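You operate a simulated robot arm through the tools that you are given. There is no shell and no other tool.

You are at the controls of a simulated robot arm. One attempt, no reset.

## Task
Turn the meter plate down to 4 mA, switch off and unplug it.
Fine: by the orange dial; black dial back to 26; the plug comes out after the switch is off and goes in the middle well of the black tray. Leave the rest. Set down upright: what you pick out.

The check looks at the end state, three seconds after you hand in, the way a careful person would. Anything else that was tipped, shoved, dropped, spilled or broken makes it a failure.

## Robot
A 6-joint arm with a fingered hand, fixed in place. Base frame: the origin is on the floor under the middle of its stand, x ahead of it, y to its left, z up; the work surface is at about z = 92. Readings come in cm, degrees, newtons and seconds.
With the tool pointing down near the work surface it reaches from about 16 to 82 cm from the base axis. Its first joint turns from -166.0 to 166.0 degrees. Payload 4 kg.
The TCP is the grasp point between the finger pads, 2 cm short of the fingertips. In the tool frame z runs along the fingers and y along their closing line. The gripper opens to 14 cm; its body begins 5.4 cm behind the TCP. The gripper is a hand of 3 fingers: y runs from the thumb to the fingers, the wrist lies at [0, 0, -21.5] in the tool frame.
Orientation is told as [roll, pitch, yaw] about the base's x, y, z axes, in that order, counted from this pose: with the fingers straight down and closing along the base's y, the tool's x points along the base's -x, its y along +y and its z along -z.

## Interface
- The arm moves only by the tool nudge_tool. Its argument "moves" is text: rows parted by semicolons, each of 6 numbers parted by spaces: the shift along the tool's x, y, z in cm, then the turn, a rotation vector about the tool's x, y, z in degrees. In form: tx ty tz wx wy wz; .... A call has 1 to 20 rows; each row shifts and turns the commanded pose from where the row before left it, along the tool's axes as they then stand. A row lasts 0.2 s, in which the tool goes at most 5 cm and 8.6 degrees; a call with a longer step from one row to the next is refused whole. Where a pose cannot be reached the arm comes as near as it can. A force on the tool above 40 N (or 10 N above the force at the start of the call, whichever is more), or a blocked arm, ends the call early, and 0.2 s more pass. In this call time passes only in rows, and 0.2 s behind the last. The reply holds the time, the measured pose of the TCP, the force on the tool along the base axes, the opening and the grip force, in the units named above and with some noise, with the torque about the TCP (base axes, N m) and any sound that the robot's microphone picked up, and new pictures: "show" is both (left out), scene, wrist or none.
- Cameras (640 x 400 px; columns grow to the right, rows downward): "scene" is fixed at [39.83, 49.44, 171.48]; the picture's right is [-0.96, 0.29, 0.00], its down [0.12, 0.41, -0.90] and it looks along [-0.26, -0.87, -0.43] (base axes); focal length 347 px, centre (320, 200). "wrist" rides on the gripper at [7.4, -4.3, -7.9] in the tool frame; the picture's right is [0.50, 0.87, 0.00], its down [-0.59, 0.34, -0.73] and it looks along [-0.64, 0.37, 0.68] (tool axes); focal length 275 px, centre (320, 200). There is no depth. A picture from a camera that has moved, and an enlarged one, comes with that camera's place and axes in the base frame and with its lens. The place of the scene camera against the robot may be out by one fixed shift of up to 1.2 cm in any direction.
- lift_body(by): moves the trunk up (or, below 0, down) by that many cm; the arm rides with it, the base frame stays. It gives what a move gives, with no picture.
- finger_targets(finger1, finger2, thumb_bend): sets how far each is bent, from 0 (flat) to 1 (curled in); at 0.3 the hand is open as for a grip, at 0.7 the pads meet at the TCP. One left out holds its place. A second passes; each finger stops where it meets its share of the squeeze, and holds until it gets a number again. It is the only way to open and close the hand. It gives what a move gives, with no picture; readings hold the bend of each and the force on the fingers (four entries, about 0 where the hand has none), thumb and palm.
- enlarge(camera, box): a new picture of the part [left, top, right, bottom] of that camera's present view, enlarged. The clock stands still meanwhile.
- hand_in(): hands the job in; it is judged then, once.

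Nothing tells you positions but the pictures and the camera data. Unless the task says otherwise, let go and move clear before handing in.

The tools are called after ">>>" by a JSON object that holds its "method" and its "body". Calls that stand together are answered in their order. nudge_tool: Moves the arm, as the interface text tells. Its arguments: {"type":"object","properties":{"moves":{"type":"string"},"show":{"type":"string","enum":["both","scene","wrist","none"]}},"required":["moves"]} The other tools are called the same way: lift_body (by) moves the trunk up or down; finger_targets (finger1, finger2, thumb_bend) moves the fingers one by one; enlarge (camera, box) takes an enlarged picture of a part of a camera's view; hand_in () hands the job in.

At the start:

```text
clock: 0.0
tool_pos: [-4.45, -35.8, 134.78]
tool_rot: [0.0, 0.1, 0.1]
force: [-0.1, -0.4, 0.8]
wrist_torque: [-0.01, -0.02, 0.03]
finger_gap: 14.01
grasp_force: 0.0
shape: jaw
bend: [0.3, 0.3, 0.3]
finger forces: [0.0, 0.0, 0.1, 0.0, 0.0, 0.0]
trunk travel left (down, up): [-10.0, 49.0]
```

scene: 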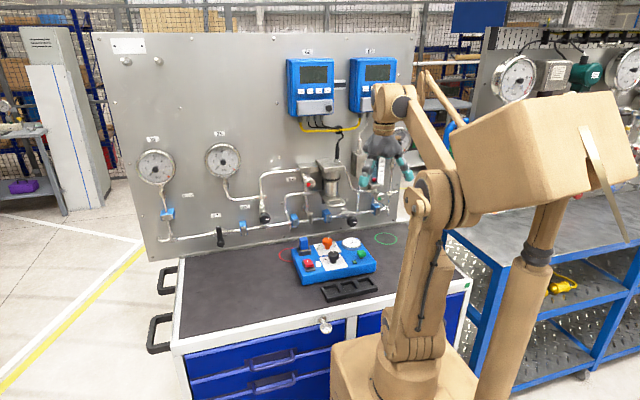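
wrist: 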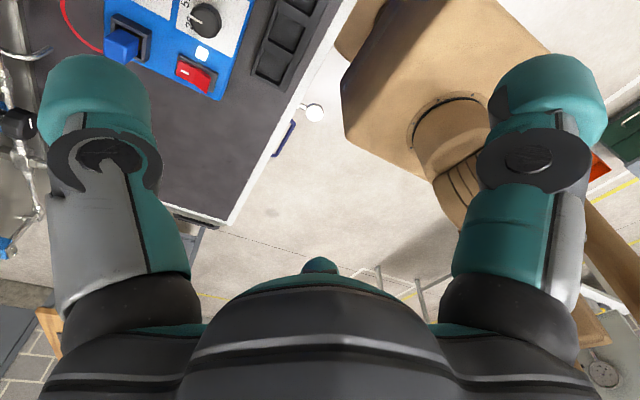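

I see a bench with a blue meter box carrying dials, a switch and plugs, and a black tray with wells in front of it. I'll enlarge the pictures to read the details.

>>> {"method": "enlarge", "body": {"camera": "scene", "box": [260, 220, 420, 320]}}

>>> {"method": "enlarge", "body": {"camera": "wrist", "box": [60, 0, 340, 175]}}

>>> {"method": "enlarge", "body": {"camera": "scene", "box": [290, 230, 380, 286]}}

```text
4.00 times, centred on (340, 270) of scene
camera zoom: at [39.83, 49.44, 171.48], right [-0.96, 0.29, 0.0], down [0.12, 0.41, -0.9], along [-0.26, -0.87, -0.43], focal length 1387 px, centre (240, -80)
```

zoom: 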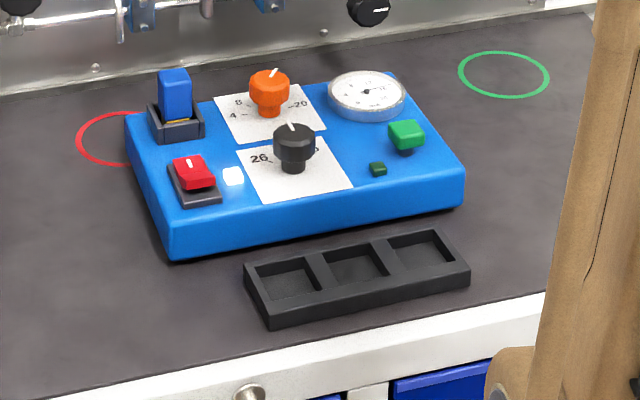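

```text
2.29 times, centred on (200, 88) of wrist
camera zoom: at [-11.87, -39.92, 142.78], right [-0.5, 0.87, 0.0], down [0.59, 0.34, 0.73], along [0.64, 0.37, -0.68], focal length 629 px, centre (594, 457)
```

zoom: 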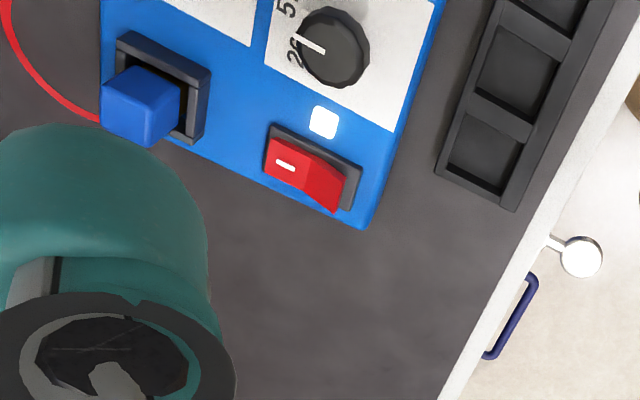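

```text
7.11 times, centred on (335, 258) of scene
camera zoom: at [39.83, 49.44, 171.48], right [-0.96, 0.29, 0.0], down [0.12, 0.41, -0.9], along [-0.26, -0.87, -0.43], focal length 2466 px, centre (213, -212)
```

zoom: 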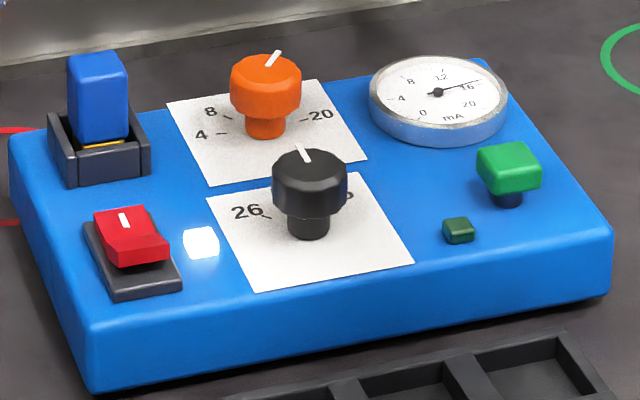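

The blue box holds the orange dial, black dial, red rocker, gauge, green button and, in a socket at back left, the blue plug. The tray lies in front, toward the robot. I'll turn the hand so the wrist camera looks out over the box.

>>> {"method": "nudge_tool", "body": {"moves": "0 0 0 0 0 8.2; 0 0 0 0 0 8.2; 0 0 0 0 0 8.2; 0 0 0 0 0 8.2; 0 0 0 0 0 8.2; 0 0 0 0 0 8.2; 0 0 0 0 0 8.2; 0 0 0 0 0 8.2; 0 0 0 0 0 8.2; 0 0 0 0 0 8.2; 0 0 0 0 0 8", "show": "both"}}

```text
clock: 2.4
tool_pos: [-30.57, -10.28, 134.8]
tool_rot: [-0.2, -1.7, -66.3]
force: [-0.2, 0.3, 0.4]
wrist_torque: [-0.01, -0.02, -0.03]
finger_gap: 14.01
grasp_force: 0.0
shape: jaw
bend: [0.3, 0.3, 0.3]
finger forces: [0.1, 0.0, 0.1, 0.0, 0.0, 0.0]
out of reach, approached as far as the arm can: row 1, 2, 3, 4, 5, 6, 7, 8, 9, 10, 11
trunk travel left (down, up): [-10.0, 49.0]
camera wrist: at [-37.45, -4.81, 142.57], right [0.59, 0.8, -0.02], down [0.54, -0.38, 0.75], along [0.6, -0.45, -0.66], focal length 275 px, centre (320, 200)
```

scene: 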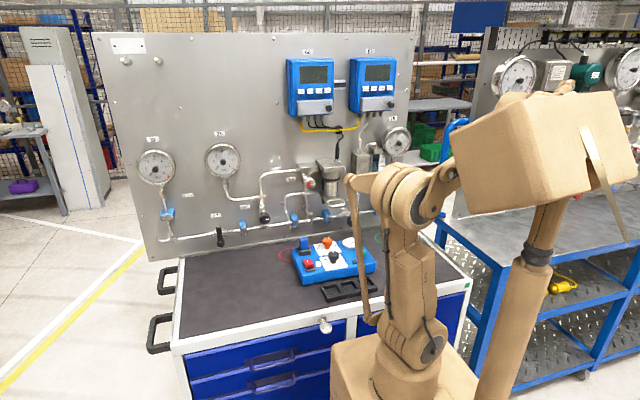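
wrist: 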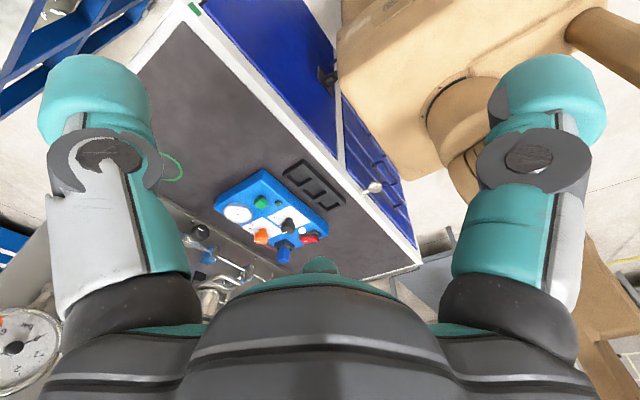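

The turn in that direction hit a wrist limit and the arm swung away. I'll send a zero move to see which pose the next command starts from.

>>> {"method": "nudge_tool", "body": {"moves": "0 0 0 0 0 0", "show": "none"}}

```text
clock: 2.8
tool_pos: [-30.55, -10.38, 134.83]
tool_rot: [-0.2, -1.6, -66.3]
force: [-0.1, -0.2, 0.3]
wrist_torque: [0.0, 0.01, 0.02]
finger_gap: 14.02
grasp_force: 0.0
shape: jaw
bend: [0.3, 0.3, 0.3]
finger forces: [0.0, 0.1, 0.1, 0.0, 0.0, 0.1]
trunk travel left (down, up): [-10.0, 49.0]
```

A new call starts from the measured pose, so I can swing the arm back the way it came and then try turning the other way.

>>> {"method": "nudge_tool", "body": {"moves": "-4.6 0 0 0 0 -8; -4.6 0 0 0 0 -8; -4.6 0 0 0 0 -8; -4.6 0 0 0 0 -8; -4.6 0 0 0 0 -8; -4.6 0 0 0 0 -8; -4.6 0 0 0 0 -8; -4.6 0 0 0 0 -8; -4.6 0 0 0 0 -8; -4.6 0 0 0 0 -8", "show": "none"}}

```text
clock: 5.0
tool_pos: [6.15, -31.94, 135.79]
tool_rot: [-1.7, -0.1, 13.8]
force: [0.6, -0.3, 0.2]
wrist_torque: [-0.01, 0.03, -0.02]
finger_gap: 13.97
grasp_force: 0.2
shape: jaw
bend: [0.3, 0.3, 0.3]
finger forces: [0.0, 0.0, 0.0, 0.0, 0.1, 0.0]
trunk travel left (down, up): [-10.0, 49.0]
```

The arm is back over the bench with some yaw to spare. Next I'll bring the hand above the box and look at it with the wrist camera.

>>> {"method": "nudge_tool", "body": {"moves": "1.42 -3.6 1.8 -1.65 -0.41 0; 1.42 -3.6 1.8 0 0 0; 1.42 -3.6 1.8 0 0 0; 1.42 -3.6 1.8 0 0 0; 1.42 -3.6 1.8 0 0 0; 1.42 -3.6 1.8 0 0 0", "show": "both"}}

```text
clock: 6.4
tool_pos: [2.9, -55.07, 125.03]
tool_rot: [0.0, -0.6, 13.6]
force: [-0.2, 0.7, 1.1]
wrist_torque: [0.02, 0.04, 0.0]
finger_gap: 13.99
grasp_force: 0.0
shape: jaw
bend: [0.3, 0.3, 0.3]
finger forces: [0.0, 0.1, 0.0, 0.0, 0.0, 0.0]
trunk travel left (down, up): [-10.0, 49.0]
camera wrist: at [-3.33, -60.74, 132.86], right [-0.69, 0.72, 0.0], down [0.49, 0.47, 0.74], along [0.54, 0.51, -0.67], focal length 275 px, centre (320, 200)
```

scene: 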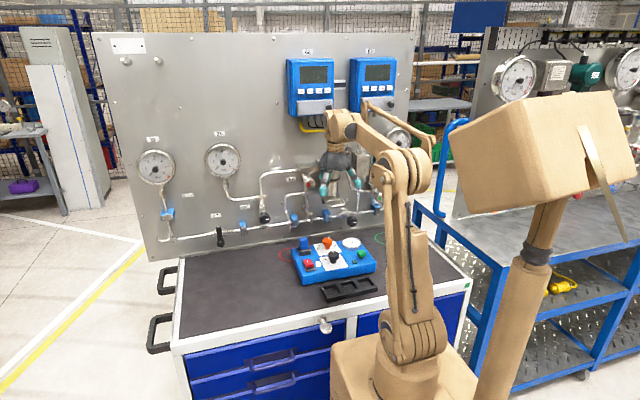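
wrist: 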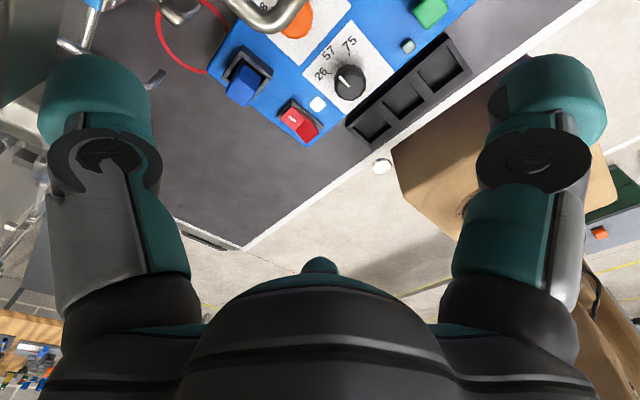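

The wrist camera now sees the box from above, but a metal pipe on the panel is close by. I'll enlarge both views to judge clearances and dial positions.

>>> {"method": "enlarge", "body": {"camera": "wrist", "box": [150, 0, 480, 206]}}

>>> {"method": "enlarge", "body": {"camera": "scene", "box": [250, 130, 410, 230]}}

>>> {"method": "enlarge", "body": {"camera": "wrist", "box": [200, 0, 360, 100]}}

```text
1.94 times, centred on (315, 103) of wrist
camera zoom: at [-3.33, -60.74, 132.86], right [-0.69, 0.72, 0.0], down [0.49, 0.47, 0.74], along [0.54, 0.51, -0.67], focal length 534 px, centre (330, 388)
```

zoom: 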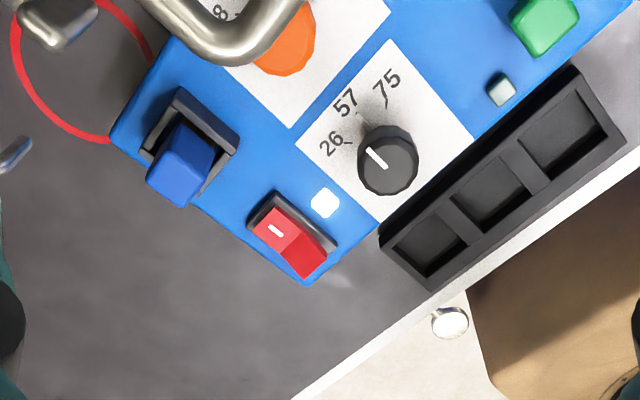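

```text
4.00 times, centred on (330, 180) of scene
camera zoom: at [39.83, 49.44, 171.48], right [-0.96, 0.29, 0.0], down [0.12, 0.41, -0.9], along [-0.26, -0.87, -0.43], focal length 1387 px, centre (280, 280)
```

zoom: 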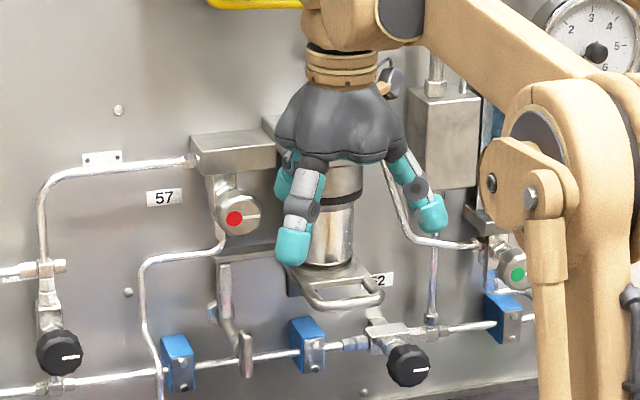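

```text
4.00 times, centred on (280, 50) of wrist
camera zoom: at [-3.33, -60.74, 132.86], right [-0.69, 0.72, 0.0], down [0.49, 0.47, 0.74], along [0.54, 0.51, -0.67], focal length 1101 px, centre (480, 800)
```

zoom: 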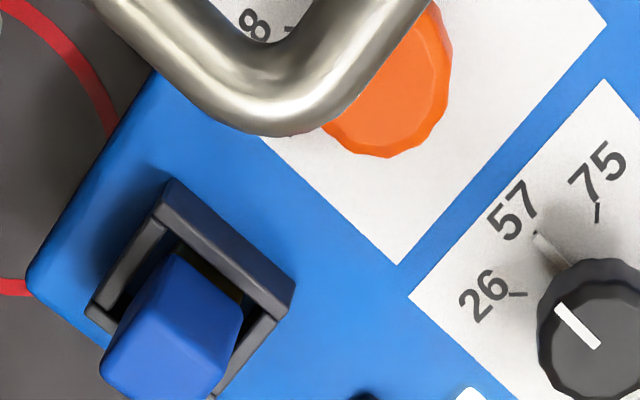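

The box lies square to the base: orange dial near (4.3, -57), black dial near (4.9, -48.5), plug near (13.3, -57), rocker near (14.5, -48.3), tray middle well near (3.5, -37.5). A valve handle juts out to about y = -59.5 at z ≈ 116, so I'll back off toward the robot and turn the hand the other way for a better look.

>>> {"method": "nudge_tool", "body": {"moves": "-1.7 4.03 1 0 0 0; -1.7 4.03 1 0 0 0; -1.7 4.03 1 0 0 0; 0 0 0 0 0 -8.2; 0 0 0 0 0 -8.2; 0 0 0 0 0 -8.2; 0 0 0 0 0 -8.2; 0 0 0 0 0 -8.2; 0 0 0 0 0 -8.2; 0 0 0 0 0 -8.2; 0 0 0 0 0 -8.2; 0 0 0 0 0 -8.2; 0 0 0 0 0 -8.2; 0 0 0 0 0 -8.2; 0 0 0 0 0 -8.2", "show": "both"}}

```text
clock: 9.6
tool_pos: [4.94, -41.84, 122.02]
tool_rot: [-0.6, 0.0, 112.2]
force: [-0.1, -0.2, 0.1]
wrist_torque: [-0.01, 0.02, -0.01]
finger_gap: 14.0
grasp_force: 0.1
shape: jaw
bend: [0.3, 0.3, 0.3]
finger forces: [0.0, 0.1, 0.1, 0.0, 0.0, 0.0]
trunk travel left (down, up): [-10.0, 49.0]
camera wrist: at [11.81, -46.9, 130.02], right [-0.61, -0.79, -0.01], down [-0.54, 0.42, 0.73], along [-0.57, 0.45, -0.68], focal length 275 px, centre (320, 200)
```

scene: 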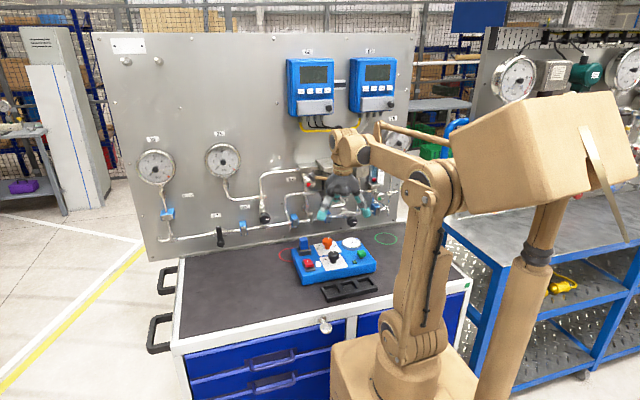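
wrist: 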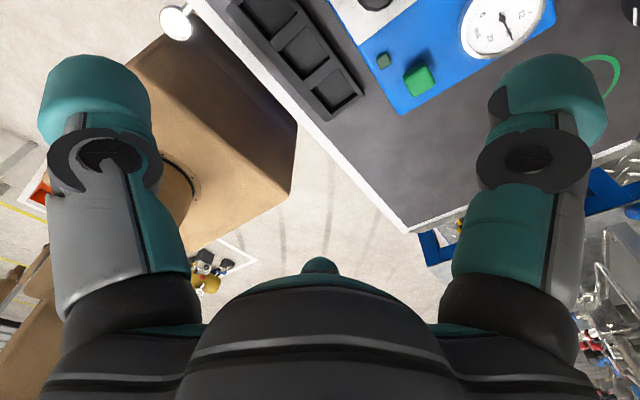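

That direction has plenty of wrist range. I'll keep turning until the camera sits on the robot side and sees the whole box.

>>> {"method": "nudge_tool", "body": {"moves": "2.8 1.4 0 0 0 0; 2.8 1.4 0 0 0 0; 0 0 0 0 0 -8.4; 0 0 0 0 0 -8.4; 0 0 0 0 0 -8.4; 0 0 0 0 0 -8.4; 0 0 0 0 0 -8.4; 0 0 0 0 0 -8.4; 0 0 0 0 0 -8.4; 0 0 0 0 0 -8.4; 0 0 0 0 0 -8.4; 0 0 0 0 0 -8.4; 0 0 0 0 0 -8.4; 0 0 0 0 0 -8.4; 0 0 0 0 0 -8.4; 0 0 0 0 0 -8.4; 0 0 0 0 0 -8.4", "show": "both"}}

```text
clock: 13.2
tool_pos: [4.53, -48.14, 122.05]
tool_rot: [0.4, 0.3, -121.8]
force: [-0.4, 0.3, -0.5]
wrist_torque: [0.0, 0.01, -0.01]
finger_gap: 14.02
grasp_force: 0.2
shape: jaw
bend: [0.3, 0.3, 0.3]
finger forces: [0.0, 0.0, 0.1, 0.1, 0.0, 0.0]
trunk travel left (down, up): [-10.0, 49.0]
camera wrist: at [4.84, -39.4, 129.98], right [1.0, -0.03, 0.01], down [-0.03, -0.68, 0.73], along [-0.02, -0.73, -0.68], focal length 275 px, centre (320, 200)
```

scene: 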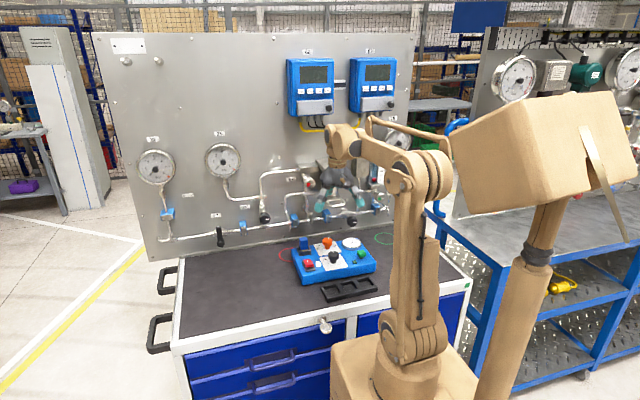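
wrist: 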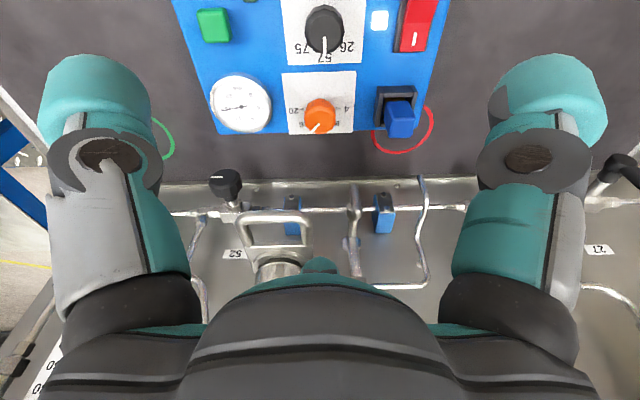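

This is a clear view of the box from the robot side. I'll enlarge it to read dials, gauge and switch.

>>> {"method": "enlarge", "body": {"camera": "wrist", "box": [170, 0, 470, 188]}}

>>> {"method": "enlarge", "body": {"camera": "wrist", "box": [260, 0, 380, 75]}}

>>> {"method": "enlarge", "body": {"camera": "wrist", "box": [200, 65, 360, 165]}}

>>> {"method": "enlarge", "body": {"camera": "wrist", "box": [350, 0, 450, 62]}}

```text
2.13 times, centred on (320, 94) of wrist
camera zoom: at [4.84, -39.4, 129.98], right [1.0, -0.03, 0.01], down [-0.03, -0.68, 0.73], along [-0.02, -0.73, -0.68], focal length 586 px, centre (320, 426)
```

zoom: 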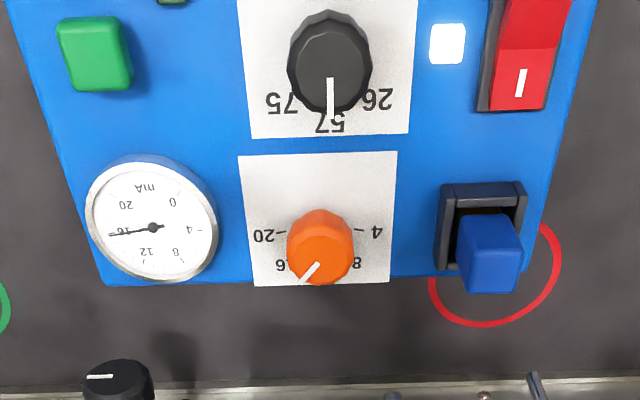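

```text
5.33 times, centred on (320, 38) of wrist
camera zoom: at [4.84, -39.4, 129.98], right [1.0, -0.03, 0.01], down [-0.03, -0.68, 0.73], along [-0.02, -0.73, -0.68], focal length 1468 px, centre (320, 1067)
```

zoom: 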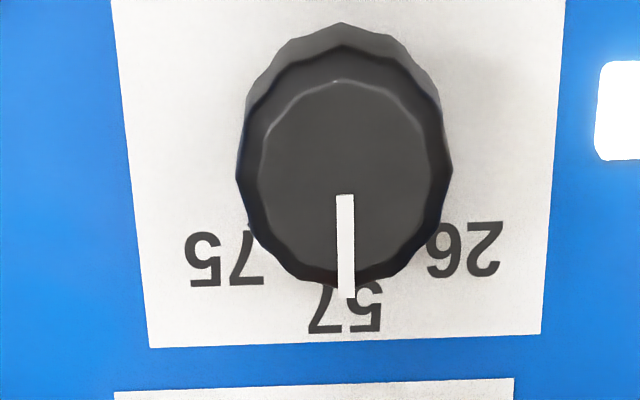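

```text
4.00 times, centred on (280, 115) of wrist
camera zoom: at [4.84, -39.4, 129.98], right [1.0, -0.03, 0.01], down [-0.03, -0.68, 0.73], along [-0.02, -0.73, -0.68], focal length 1101 px, centre (480, 540)
```

zoom: 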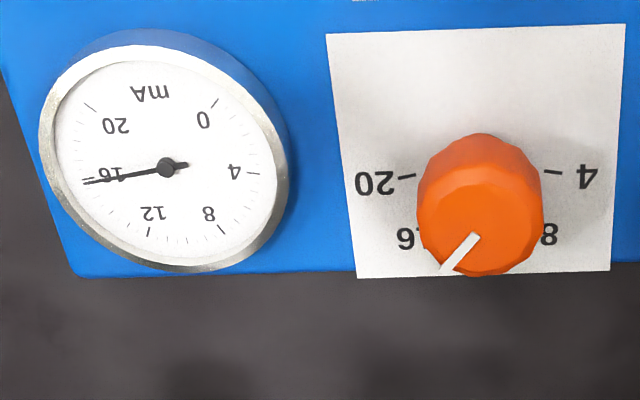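

```text
6.40 times, centred on (400, 31) of wrist
camera zoom: at [4.84, -39.4, 129.98], right [1.0, -0.03, 0.01], down [-0.03, -0.68, 0.73], along [-0.02, -0.73, -0.68], focal length 1762 px, centre (-192, 1282)
```

zoom: 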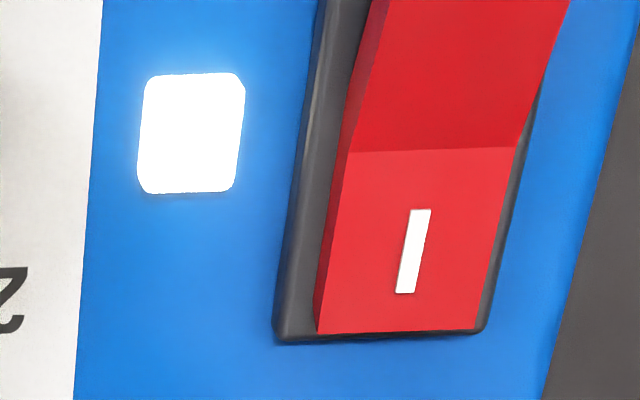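

The gauge reads about 16 mA with the lamp lit. The orange dial points near 16, and the black dial points at 57, with 26 about 45° counterclockwise. I'll do the black dial first: pre-close the fingers, then move over it.

>>> {"method": "finger_targets", "body": {"finger1": 0.5, "finger2": 0.5, "thumb_bend": 0.5}}

>>> {"method": "nudge_tool", "body": {"moves": "0 0 0 0 0 7.5; 0 0 0 0 0 7.5; 0 0 0 0 0 7.5; 0 0 0 0 0 7.5; 0 0 0 0 0 7.5; 0 0 0 0 0 7.5; 0.68 0 2 0 0 0; 0 0 4 0 0 0; 0 0 4 0 0 0", "show": "both"}}

```text
clock: 14.2
tool_pos: [4.48, -48.14, 122.06]
tool_rot: [0.4, 0.3, -121.9]
force: [-0.1, -0.1, 0.1]
wrist_torque: [-0.02, -0.03, 0.0]
finger_gap: 6.4
grasp_force: 0.1
shape: fingers
bend: [0.5, 0.5, 0.5]
finger forces: [0.0, 0.1, 0.0, 0.0, 0.1, 0.0]
trunk travel left (down, up): [-10.0, 49.0]
```

```text
clock: 16.2
tool_pos: [5.31, -47.91, 111.99]
tool_rot: [0.1, 0.7, -167.1]
force: [0.5, 0.0, -0.5]
wrist_torque: [0.0, -0.02, 0.04]
finger_gap: 6.39
grasp_force: 0.0
shape: fingers
bend: [0.5, 0.5, 0.5]
finger forces: [0.0, 0.0, 0.0, 0.0, 0.1, 0.0]
trunk travel left (down, up): [-10.0, 49.0]
camera wrist: at [11.55, -41.91, 119.97], right [0.68, -0.73, 0.0], down [-0.5, -0.46, 0.73], along [-0.53, -0.5, -0.68], focal length 275 px, centre (320, 200)
```

scene: 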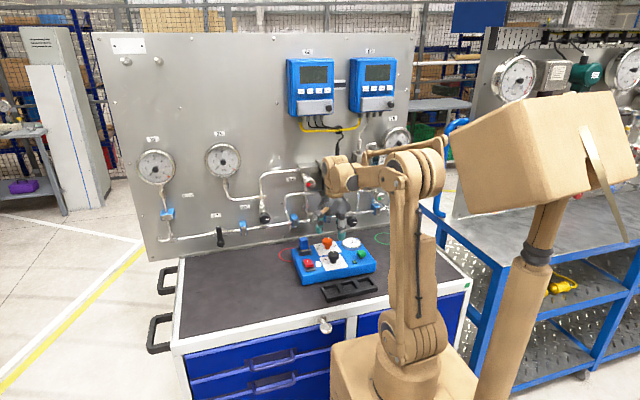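
wrist: 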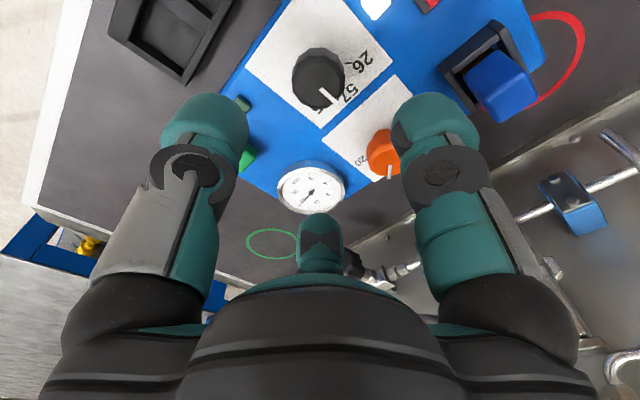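

The hand is over the black dial, and the projected position matches the picture. I'll go down further and check.

>>> {"method": "nudge_tool", "body": {"moves": "-0.1 0.05 3 0 0 0; 0 0 3 0 0 0", "show": "both"}}

>>> {"method": "enlarge", "body": {"camera": "wrist", "box": [200, 0, 460, 162]}}

>>> {"method": "enlarge", "body": {"camera": "scene", "box": [280, 180, 400, 255]}}

```text
clock: 16.8
tool_pos: [5.26, -48.13, 105.88]
tool_rot: [0.1, 0.5, -166.8]
force: [0.4, 0.2, 0.0]
wrist_torque: [-0.02, -0.02, -0.05]
finger_gap: 6.4
grasp_force: 0.1
shape: fingers
bend: [0.5, 0.5, 0.5]
finger forces: [0.1, 0.1, 0.1, 0.1, 0.0, 0.0]
trunk travel left (down, up): [-10.0, 49.0]
camera wrist: at [11.48, -42.08, 113.92], right [0.68, -0.73, 0.0], down [-0.5, -0.46, 0.73], along [-0.53, -0.5, -0.68], focal length 275 px, centre (320, 200)
```

scene: 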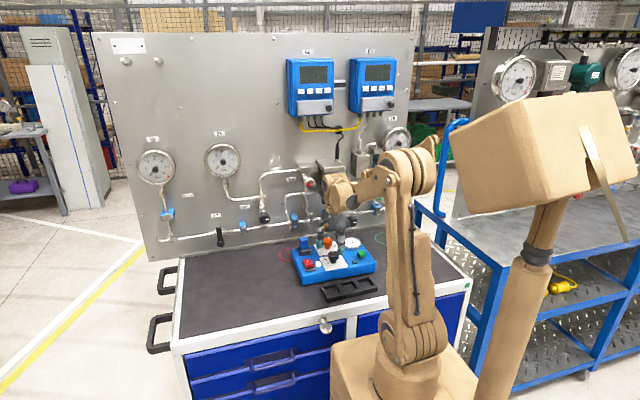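
wrist: 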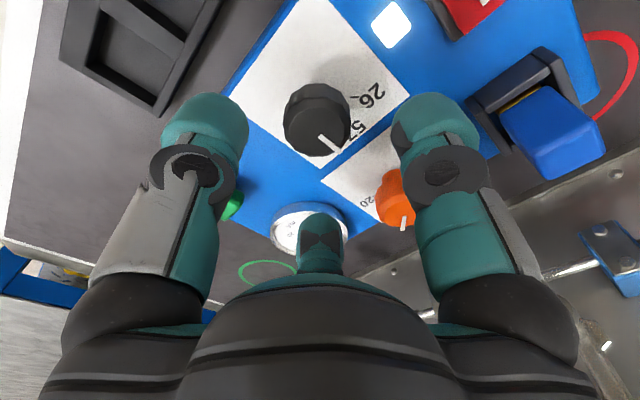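

```text
2.46 times, centred on (330, 81) of wrist
camera zoom: at [11.48, -42.08, 113.92], right [0.68, -0.73, 0.0], down [-0.5, -0.46, 0.73], along [-0.53, -0.5, -0.68], focal length 678 px, centre (295, 493)
```

zoom: 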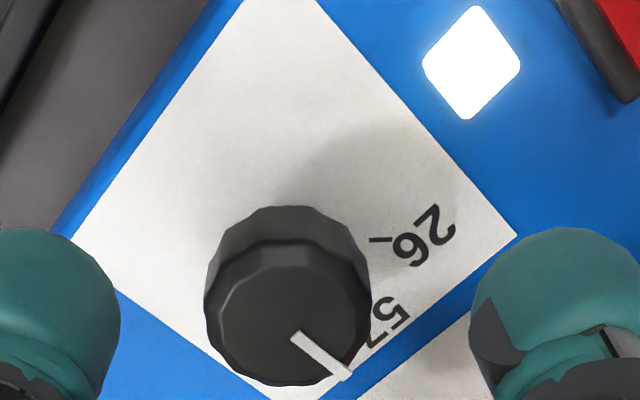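

```text
5.33 times, centred on (340, 218) of scene
camera zoom: at [39.83, 49.44, 171.48], right [-0.96, 0.29, 0.0], down [0.12, 0.41, -0.9], along [-0.26, -0.87, -0.43], focal length 1850 px, centre (213, 107)
```

zoom: 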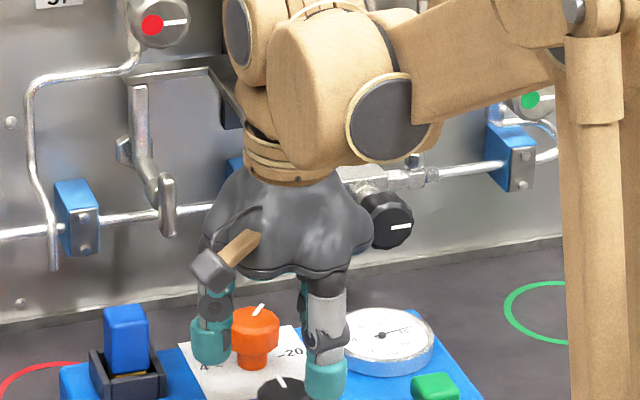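

The dial sits at about (5.2, -47.9) and the TCP is nearly centred. I'll shift 0.25 cm and lower until the pads are level with the knob.

>>> {"method": "nudge_tool", "body": {"moves": "0 -0.25 1.9 0 0 0; 0 0 1.9 0 0 0; 0 0 1.9 0 0 0", "show": "both"}}

>>> {"method": "enlarge", "body": {"camera": "scene", "box": [290, 220, 380, 276]}}

>>> {"method": "enlarge", "body": {"camera": "wrist", "box": [180, 40, 460, 215]}}

```text
clock: 17.6
tool_pos: [5.35, -47.89, 100.04]
tool_rot: [0.0, 0.4, -167.0]
force: [0.0, -0.2, 0.0]
wrist_torque: [0.01, 0.0, -0.01]
finger_gap: 6.39
grasp_force: 0.2
shape: fingers
bend: [0.5, 0.5, 0.5]
finger forces: [0.0, 0.1, 0.0, 0.1, 0.0, 0.0]
trunk travel left (down, up): [-10.0, 49.0]
camera wrist: at [11.55, -41.85, 108.17], right [0.68, -0.73, 0.0], down [-0.5, -0.46, 0.73], along [-0.53, -0.5, -0.68], focal length 275 px, centre (320, 200)
```

scene: 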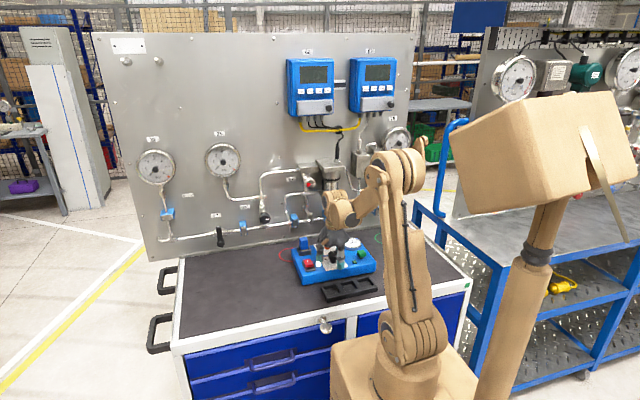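
wrist: 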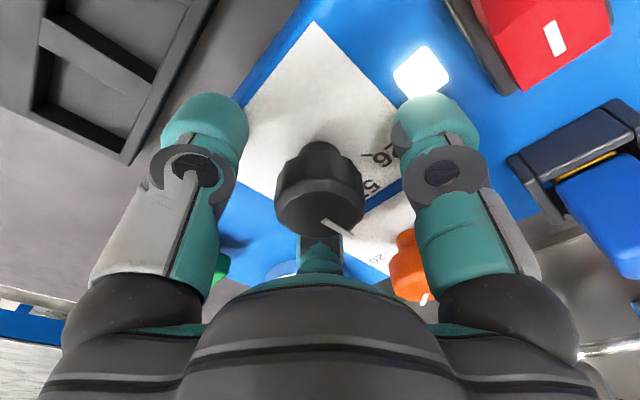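

```text
7.11 times, centred on (335, 248) of scene
camera zoom: at [39.83, 49.44, 171.48], right [-0.96, 0.29, 0.0], down [0.12, 0.41, -0.9], along [-0.26, -0.87, -0.43], focal length 2466 px, centre (213, -141)
```

zoom: 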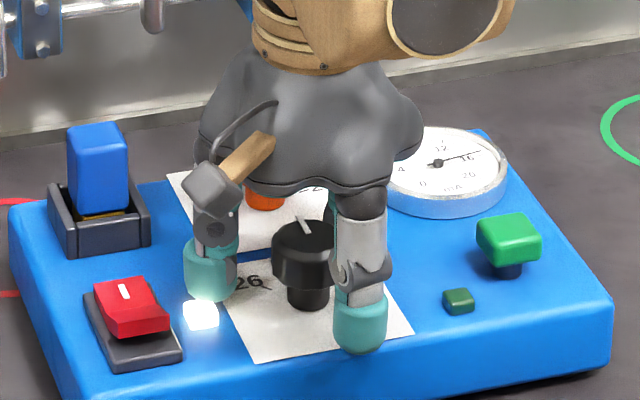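

```text
2.29 times, centred on (320, 128) of wrist
camera zoom: at [11.55, -41.85, 108.17], right [0.68, -0.73, 0.0], down [-0.5, -0.46, 0.73], along [-0.53, -0.5, -0.68], focal length 629 px, centre (320, 366)
```

zoom: 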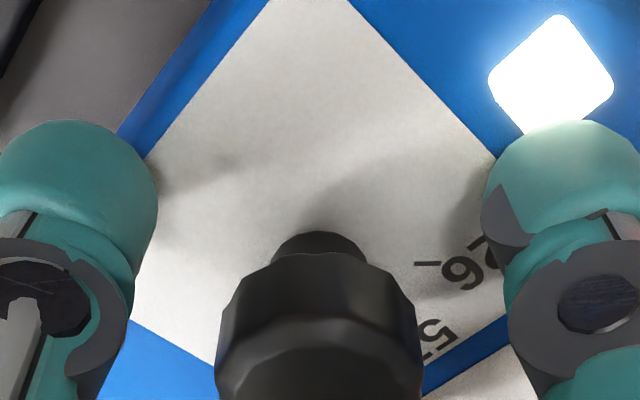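

The three fingers stand around the black knob without touching anything. I'll close them on it.

>>> {"method": "finger_targets", "body": {"finger1": 0.65, "finger2": 0.65, "thumb_bend": 0.65}}

```text
clock: 18.6
tool_pos: [5.41, -47.92, 100.17]
tool_rot: [0.0, 0.4, -166.9]
force: [-1.7, 1.9, 0.6]
wrist_torque: [0.07, 0.01, 0.0]
finger_gap: 2.88
grasp_force: 9.6
shape: fingers
bend: [0.61, 0.6, 0.62]
finger forces: [5.2, 7.1, 0.0, 0.0, 6.9, 0.0]
trunk travel left (down, up): [-10.0, 49.0]
```

The knob is gripped with about 6 N per finger. Now I'll turn it 45° counterclockwise.

>>> {"method": "nudge_tool", "body": {"moves": "0 0 0 0 0 -5; 0 0 0 0 0 -5; 0 0 0 0 0 -5; 0 0 0 0 0 -5; 0 0 0 0 0 -5; 0 0 0 0 0 -5; 0 0 0 0 0 -5; 0 0 0 0 0 -5; 0 0 0 0 0 -5", "show": "both"}}

>>> {"method": "enlarge", "body": {"camera": "scene", "box": [290, 220, 380, 276]}}

>>> {"method": "enlarge", "body": {"camera": "wrist", "box": [200, 60, 440, 210]}}

```text
clock: 20.6
tool_pos: [5.25, -47.89, 100.15]
tool_rot: [0.4, 0.2, -122.0]
force: [-2.8, 1.4, 0.7]
wrist_torque: [0.03, 0.05, -0.07]
finger_gap: 2.91
grasp_force: 9.6
shape: fingers
bend: [0.61, 0.6, 0.62]
finger forces: [5.0, 6.3, 0.1, 0.0, 7.3, 0.0]
trunk travel left (down, up): [-10.0, 49.0]
camera wrist: at [5.48, -39.09, 108.21], right [1.0, -0.03, 0.01], down [-0.03, -0.68, 0.73], along [-0.02, -0.73, -0.68], focal length 275 px, centre (320, 200)
```

scene: 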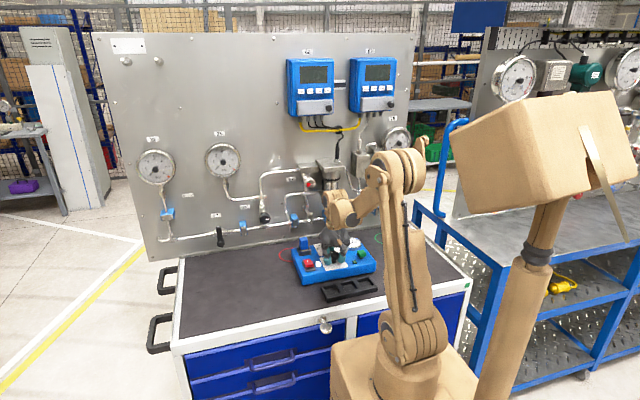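
wrist: 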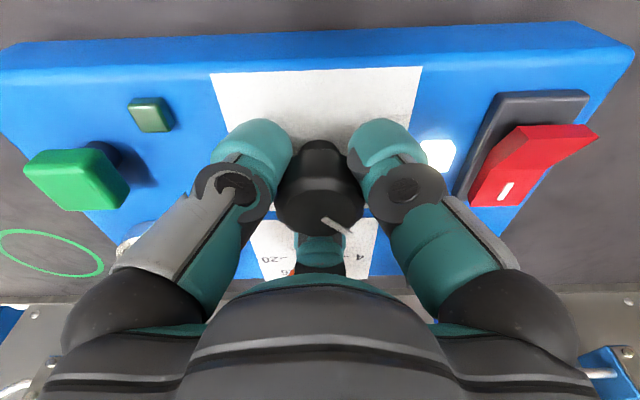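

```text
7.11 times, centred on (335, 248) of scene
camera zoom: at [39.83, 49.44, 171.48], right [-0.96, 0.29, 0.0], down [0.12, 0.41, -0.9], along [-0.26, -0.87, -0.43], focal length 2466 px, centre (213, -141)
```

zoom: 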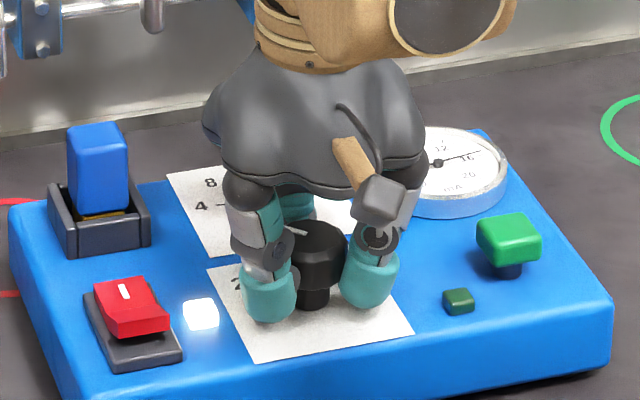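

```text
2.67 times, centred on (320, 135) of wrist
camera zoom: at [5.48, -39.09, 108.21], right [1.0, -0.03, 0.01], down [-0.03, -0.68, 0.73], along [-0.02, -0.73, -0.68], focal length 734 px, centre (320, 373)
```

zoom: 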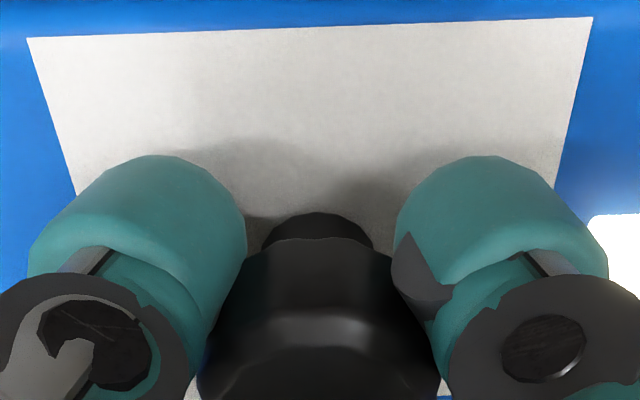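

The pointer has swung toward 26. I'll let go, rise and read it from above.

>>> {"method": "finger_targets", "body": {"finger1": 0.5, "finger2": 0.5, "thumb_bend": 0.5}}

>>> {"method": "nudge_tool", "body": {"moves": "0 0 -2 0 0 0; 0 0 -3 0 0 0; 0 0 -4 0 0 0; 0 0 -4 0 0 0; 0 0 -4 0 0 0; 0 0 -4 0 0 0", "show": "wrist"}}

>>> {"method": "enlarge", "body": {"camera": "wrist", "box": [260, 0, 380, 75]}}

>>> {"method": "enlarge", "body": {"camera": "wrist", "box": [170, 0, 470, 188]}}

```text
clock: 21.6
tool_pos: [5.37, -47.85, 100.31]
tool_rot: [0.5, 0.3, -121.9]
force: [0.2, -0.5, 0.2]
wrist_torque: [0.01, -0.01, -0.02]
finger_gap: 6.34
grasp_force: 0.0
shape: fingers
bend: [0.5, 0.5, 0.5]
finger forces: [0.1, 0.0, 0.0, 0.1, 0.1, 0.0]
trunk travel left (down, up): [-10.0, 49.0]
```

```text
clock: 23.0
tool_pos: [5.2, -47.93, 121.49]
tool_rot: [0.4, 0.4, -121.9]
force: [0.1, 0.4, 0.1]
wrist_torque: [-0.01, 0.0, 0.03]
finger_gap: 6.35
grasp_force: 0.0
shape: fingers
bend: [0.5, 0.5, 0.5]
finger forces: [0.0, 0.1, 0.1, 0.1, 0.0, 0.0]
trunk travel left (down, up): [-10.0, 49.0]
camera wrist: at [5.48, -39.21, 129.41], right [1.0, -0.03, 0.01], down [-0.03, -0.68, 0.73], along [-0.02, -0.73, -0.68], focal length 275 px, centre (320, 200)
```

wrist: 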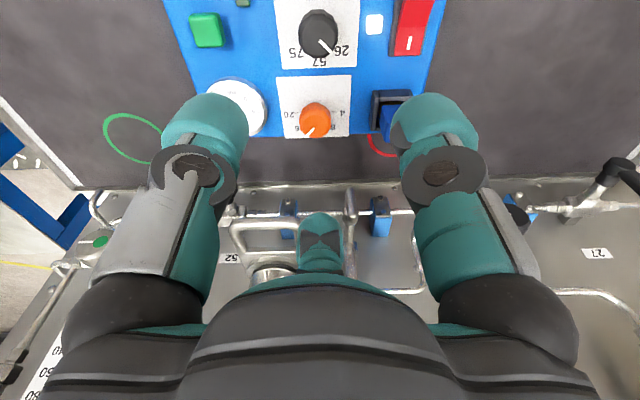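

```text
5.33 times, centred on (320, 38) of wrist
camera zoom: at [5.48, -39.21, 129.41], right [1.0, -0.03, 0.01], down [-0.03, -0.68, 0.73], along [-0.02, -0.73, -0.68], focal length 1468 px, centre (320, 1067)
```

zoom: 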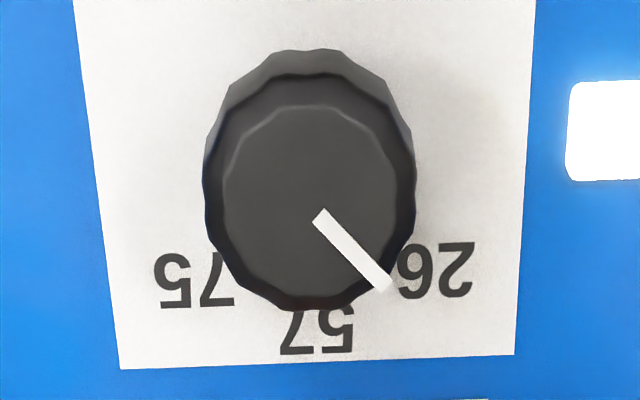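

```text
2.13 times, centred on (320, 94) of wrist
camera zoom: at [5.48, -39.21, 129.41], right [1.0, -0.03, 0.01], down [-0.03, -0.68, 0.73], along [-0.02, -0.73, -0.68], focal length 586 px, centre (320, 426)
```

zoom: 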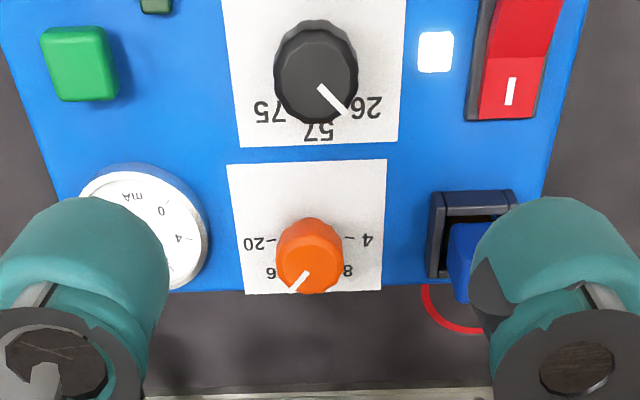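

The black pointer lies on the 26 mark (both about 43–44° from the 57 mark). Next is the orange dial. Because the valve handle overhangs behind it, I'll lean the hand about 24° toward the robot and go in along that tilted line, starting with the turn and tilt up in free air.

>>> {"method": "nudge_tool", "body": {"moves": "0 0 0 0 0 8; 0 0 0 0 0 8; 0 0 0 0 0 8; 0 0 0 0 0 8; 0 0 0 0 0 8; 0 0 0 0 0 8; 0 0 0 -4.93 -6.3 0; 0 0 0 -4.93 -6.3 0; 0 0 0 -4.93 -6.3 0", "show": "both"}}

>>> {"method": "finger_targets", "body": {"finger1": 0.55, "finger2": 0.55, "thumb_bend": 0.55}}

>>> {"method": "enlarge", "body": {"camera": "wrist", "box": [240, 0, 480, 150]}}

```text
clock: 25.0
tool_pos: [5.09, -47.85, 121.3]
tool_rot: [15.5, -18.4, -172.5]
force: [-0.3, -0.3, 0.4]
wrist_torque: [-0.02, -0.02, 0.01]
finger_gap: 6.35
grasp_force: 0.4
shape: fingers
bend: [0.5, 0.5, 0.5]
finger forces: [0.0, 0.1, 0.1, 0.1, 0.0, 0.0]
trunk travel left (down, up): [-10.0, 49.0]
camera wrist: at [13.37, -40.27, 125.21], right [0.65, -0.76, 0.06], down [-0.29, -0.17, 0.94], along [-0.7, -0.63, -0.33], focal length 275 px, centre (320, 200)
```

scene: 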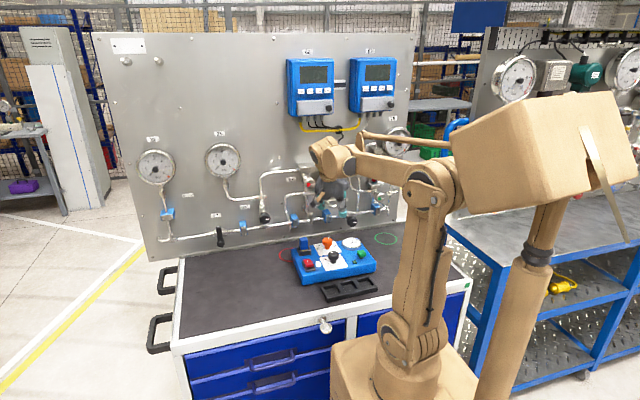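
wrist: 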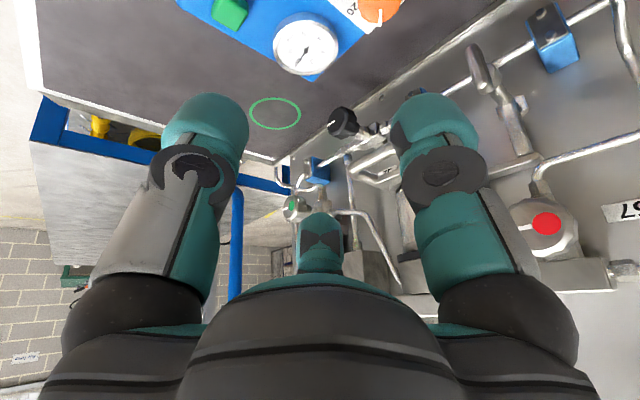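

```text
clock: 26.0
tool_pos: [5.19, -47.93, 121.31]
tool_rot: [15.3, -18.2, -172.5]
force: [0.4, -0.4, 0.5]
wrist_torque: [0.01, 0.0, 0.0]
finger_gap: 4.8
grasp_force: 0.0
shape: fingers
bend: [0.55, 0.55, 0.55]
finger forces: [0.0, 0.1, 0.1, 0.0, 0.1, 0.0]
trunk travel left (down, up): [-10.0, 49.0]
```

```text
2.67 times, centred on (360, 75) of wrist
camera zoom: at [13.36, -40.29, 125.21], right [0.65, -0.76, 0.06], down [-0.29, -0.17, 0.94], along [-0.7, -0.63, -0.33], focal length 734 px, centre (213, 533)
```

zoom: 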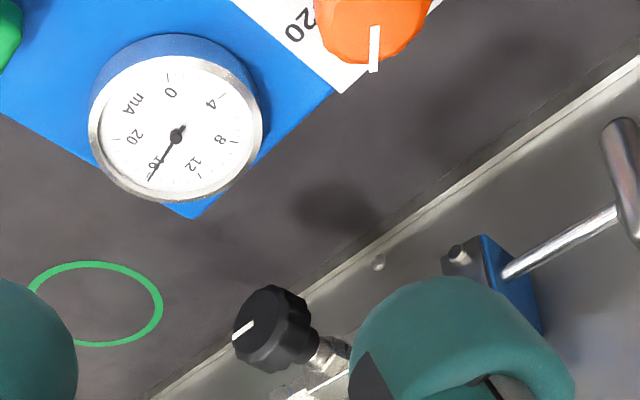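

The tilt came out as planned. Now I'll move to the start of the tilted approach line and look.

>>> {"method": "nudge_tool", "body": {"moves": "2.5 1.62 2.03 0 0 0; 2.5 1.62 2.03 0 0 0; 0 0 3 0 0 0; 0 0 3 0 0 0", "show": "both"}}

>>> {"method": "enlarge", "body": {"camera": "scene", "box": [280, 170, 400, 245]}}

>>> {"method": "enlarge", "body": {"camera": "wrist", "box": [200, 0, 520, 200]}}

```text
clock: 27.0
tool_pos: [8.06, -53.51, 111.43]
tool_rot: [15.3, -18.1, -172.6]
force: [0.8, 0.1, -0.4]
wrist_torque: [0.02, 0.02, 0.02]
finger_gap: 4.83
grasp_force: 0.1
shape: fingers
bend: [0.55, 0.55, 0.55]
finger forces: [0.1, 0.0, 0.0, 0.0, 0.1, 0.1]
trunk travel left (down, up): [-10.0, 49.0]
camera wrist: at [16.21, -45.97, 115.32], right [0.65, -0.76, 0.06], down [-0.29, -0.17, 0.94], along [-0.7, -0.63, -0.33], focal length 275 px, centre (320, 200)
```

scene: 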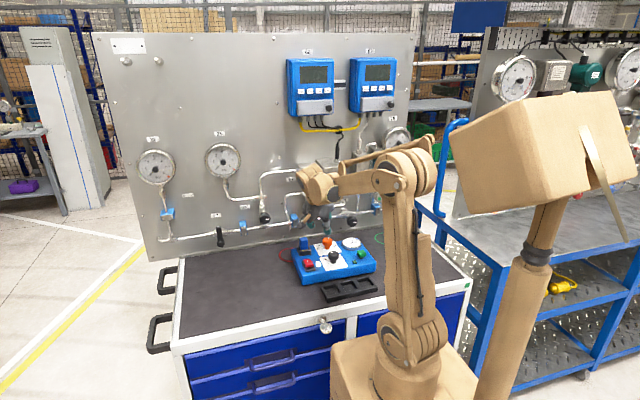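
wrist: 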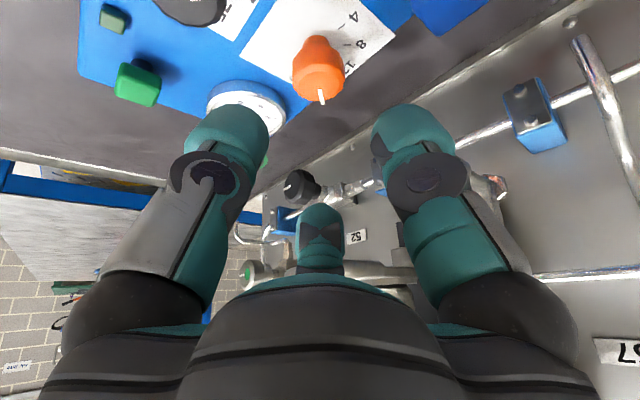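

```text
5.33 times, centred on (340, 208) of scene
camera zoom: at [39.83, 49.44, 171.48], right [-0.96, 0.29, 0.0], down [0.12, 0.41, -0.9], along [-0.26, -0.87, -0.43], focal length 1850 px, centre (213, 160)
```

zoom: 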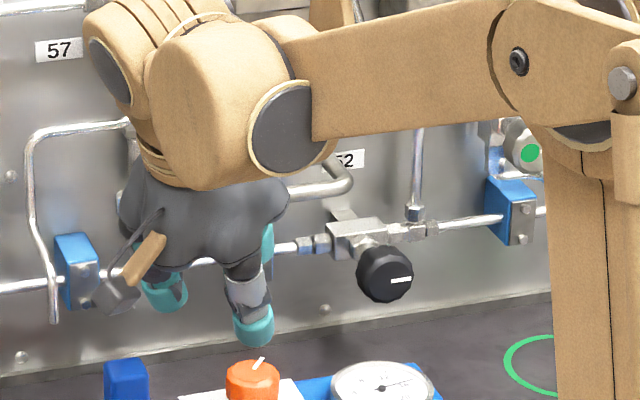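

```text
2.00 times, centred on (360, 100) of wrist
camera zoom: at [16.21, -45.97, 115.32], right [0.65, -0.76, 0.06], down [-0.29, -0.17, 0.94], along [-0.7, -0.63, -0.33], focal length 551 px, centre (240, 400)
```

zoom: 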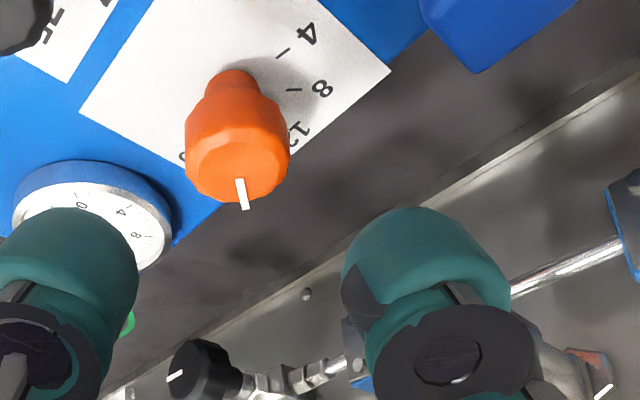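

The approach line is clear of the handle by a couple of centimetres. I'll continue down the tilted axis in small steps with a small sideways correction.

>>> {"method": "nudge_tool", "body": {"moves": "-0.17 -0.07 2 0 0 0; -0.17 -0.06 2 0 0 0; 0 0 2 0 0 0", "show": "both"}}

>>> {"method": "enlarge", "body": {"camera": "scene", "box": [280, 190, 400, 265]}}

>>> {"method": "enlarge", "body": {"camera": "wrist", "box": [180, 20, 460, 195]}}

```text
clock: 27.8
tool_pos: [5.81, -55.23, 105.99]
tool_rot: [15.4, -18.2, -172.5]
force: [-0.1, -1.1, -0.6]
wrist_torque: [0.0, 0.01, 0.01]
finger_gap: 4.79
grasp_force: 0.1
shape: fingers
bend: [0.55, 0.55, 0.55]
finger forces: [0.0, 0.1, 0.1, 0.0, 0.1, 0.0]
trunk travel left (down, up): [-10.0, 49.0]
camera wrist: at [14.14, -47.55, 109.87], right [0.65, -0.76, 0.06], down [-0.29, -0.17, 0.94], along [-0.7, -0.63, -0.33], focal length 275 px, centre (320, 200)
```

scene: 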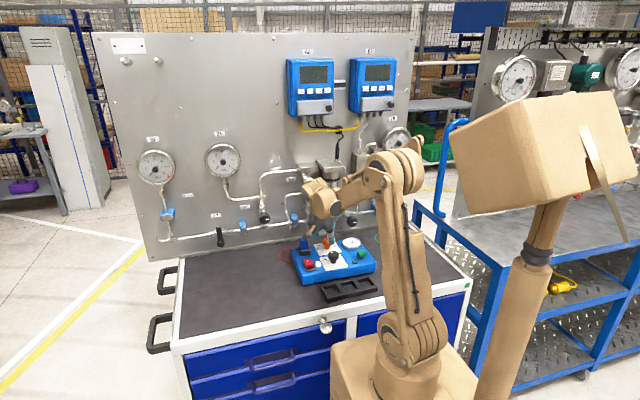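
wrist: 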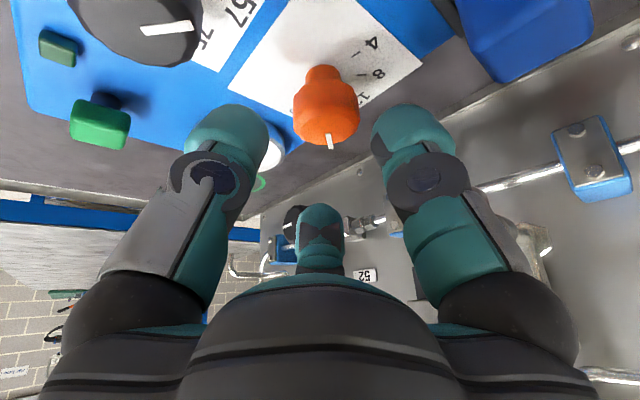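

```text
5.33 times, centred on (340, 228) of scene
camera zoom: at [39.83, 49.44, 171.48], right [-0.96, 0.29, 0.0], down [0.12, 0.41, -0.9], along [-0.26, -0.87, -0.43], focal length 1850 px, centre (213, 53)
```

zoom: 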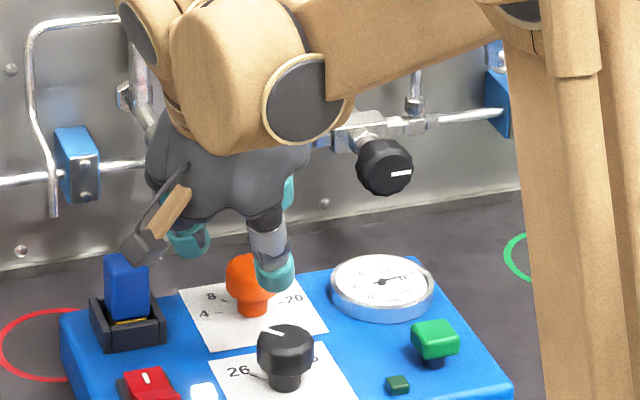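

```text
2.29 times, centred on (320, 108) of wrist
camera zoom: at [14.14, -47.55, 109.87], right [0.65, -0.76, 0.06], down [-0.29, -0.17, 0.94], along [-0.7, -0.63, -0.33], focal length 629 px, centre (320, 411)
```

zoom: 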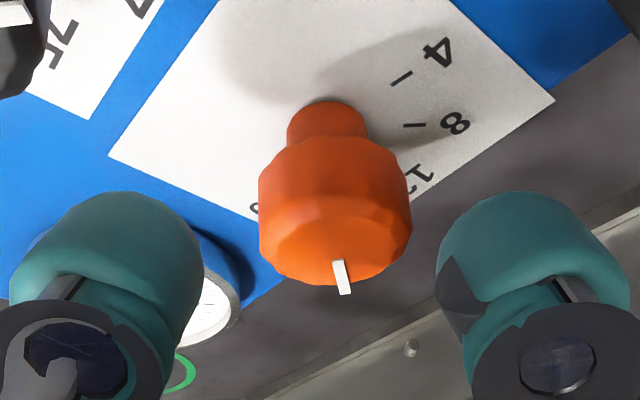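

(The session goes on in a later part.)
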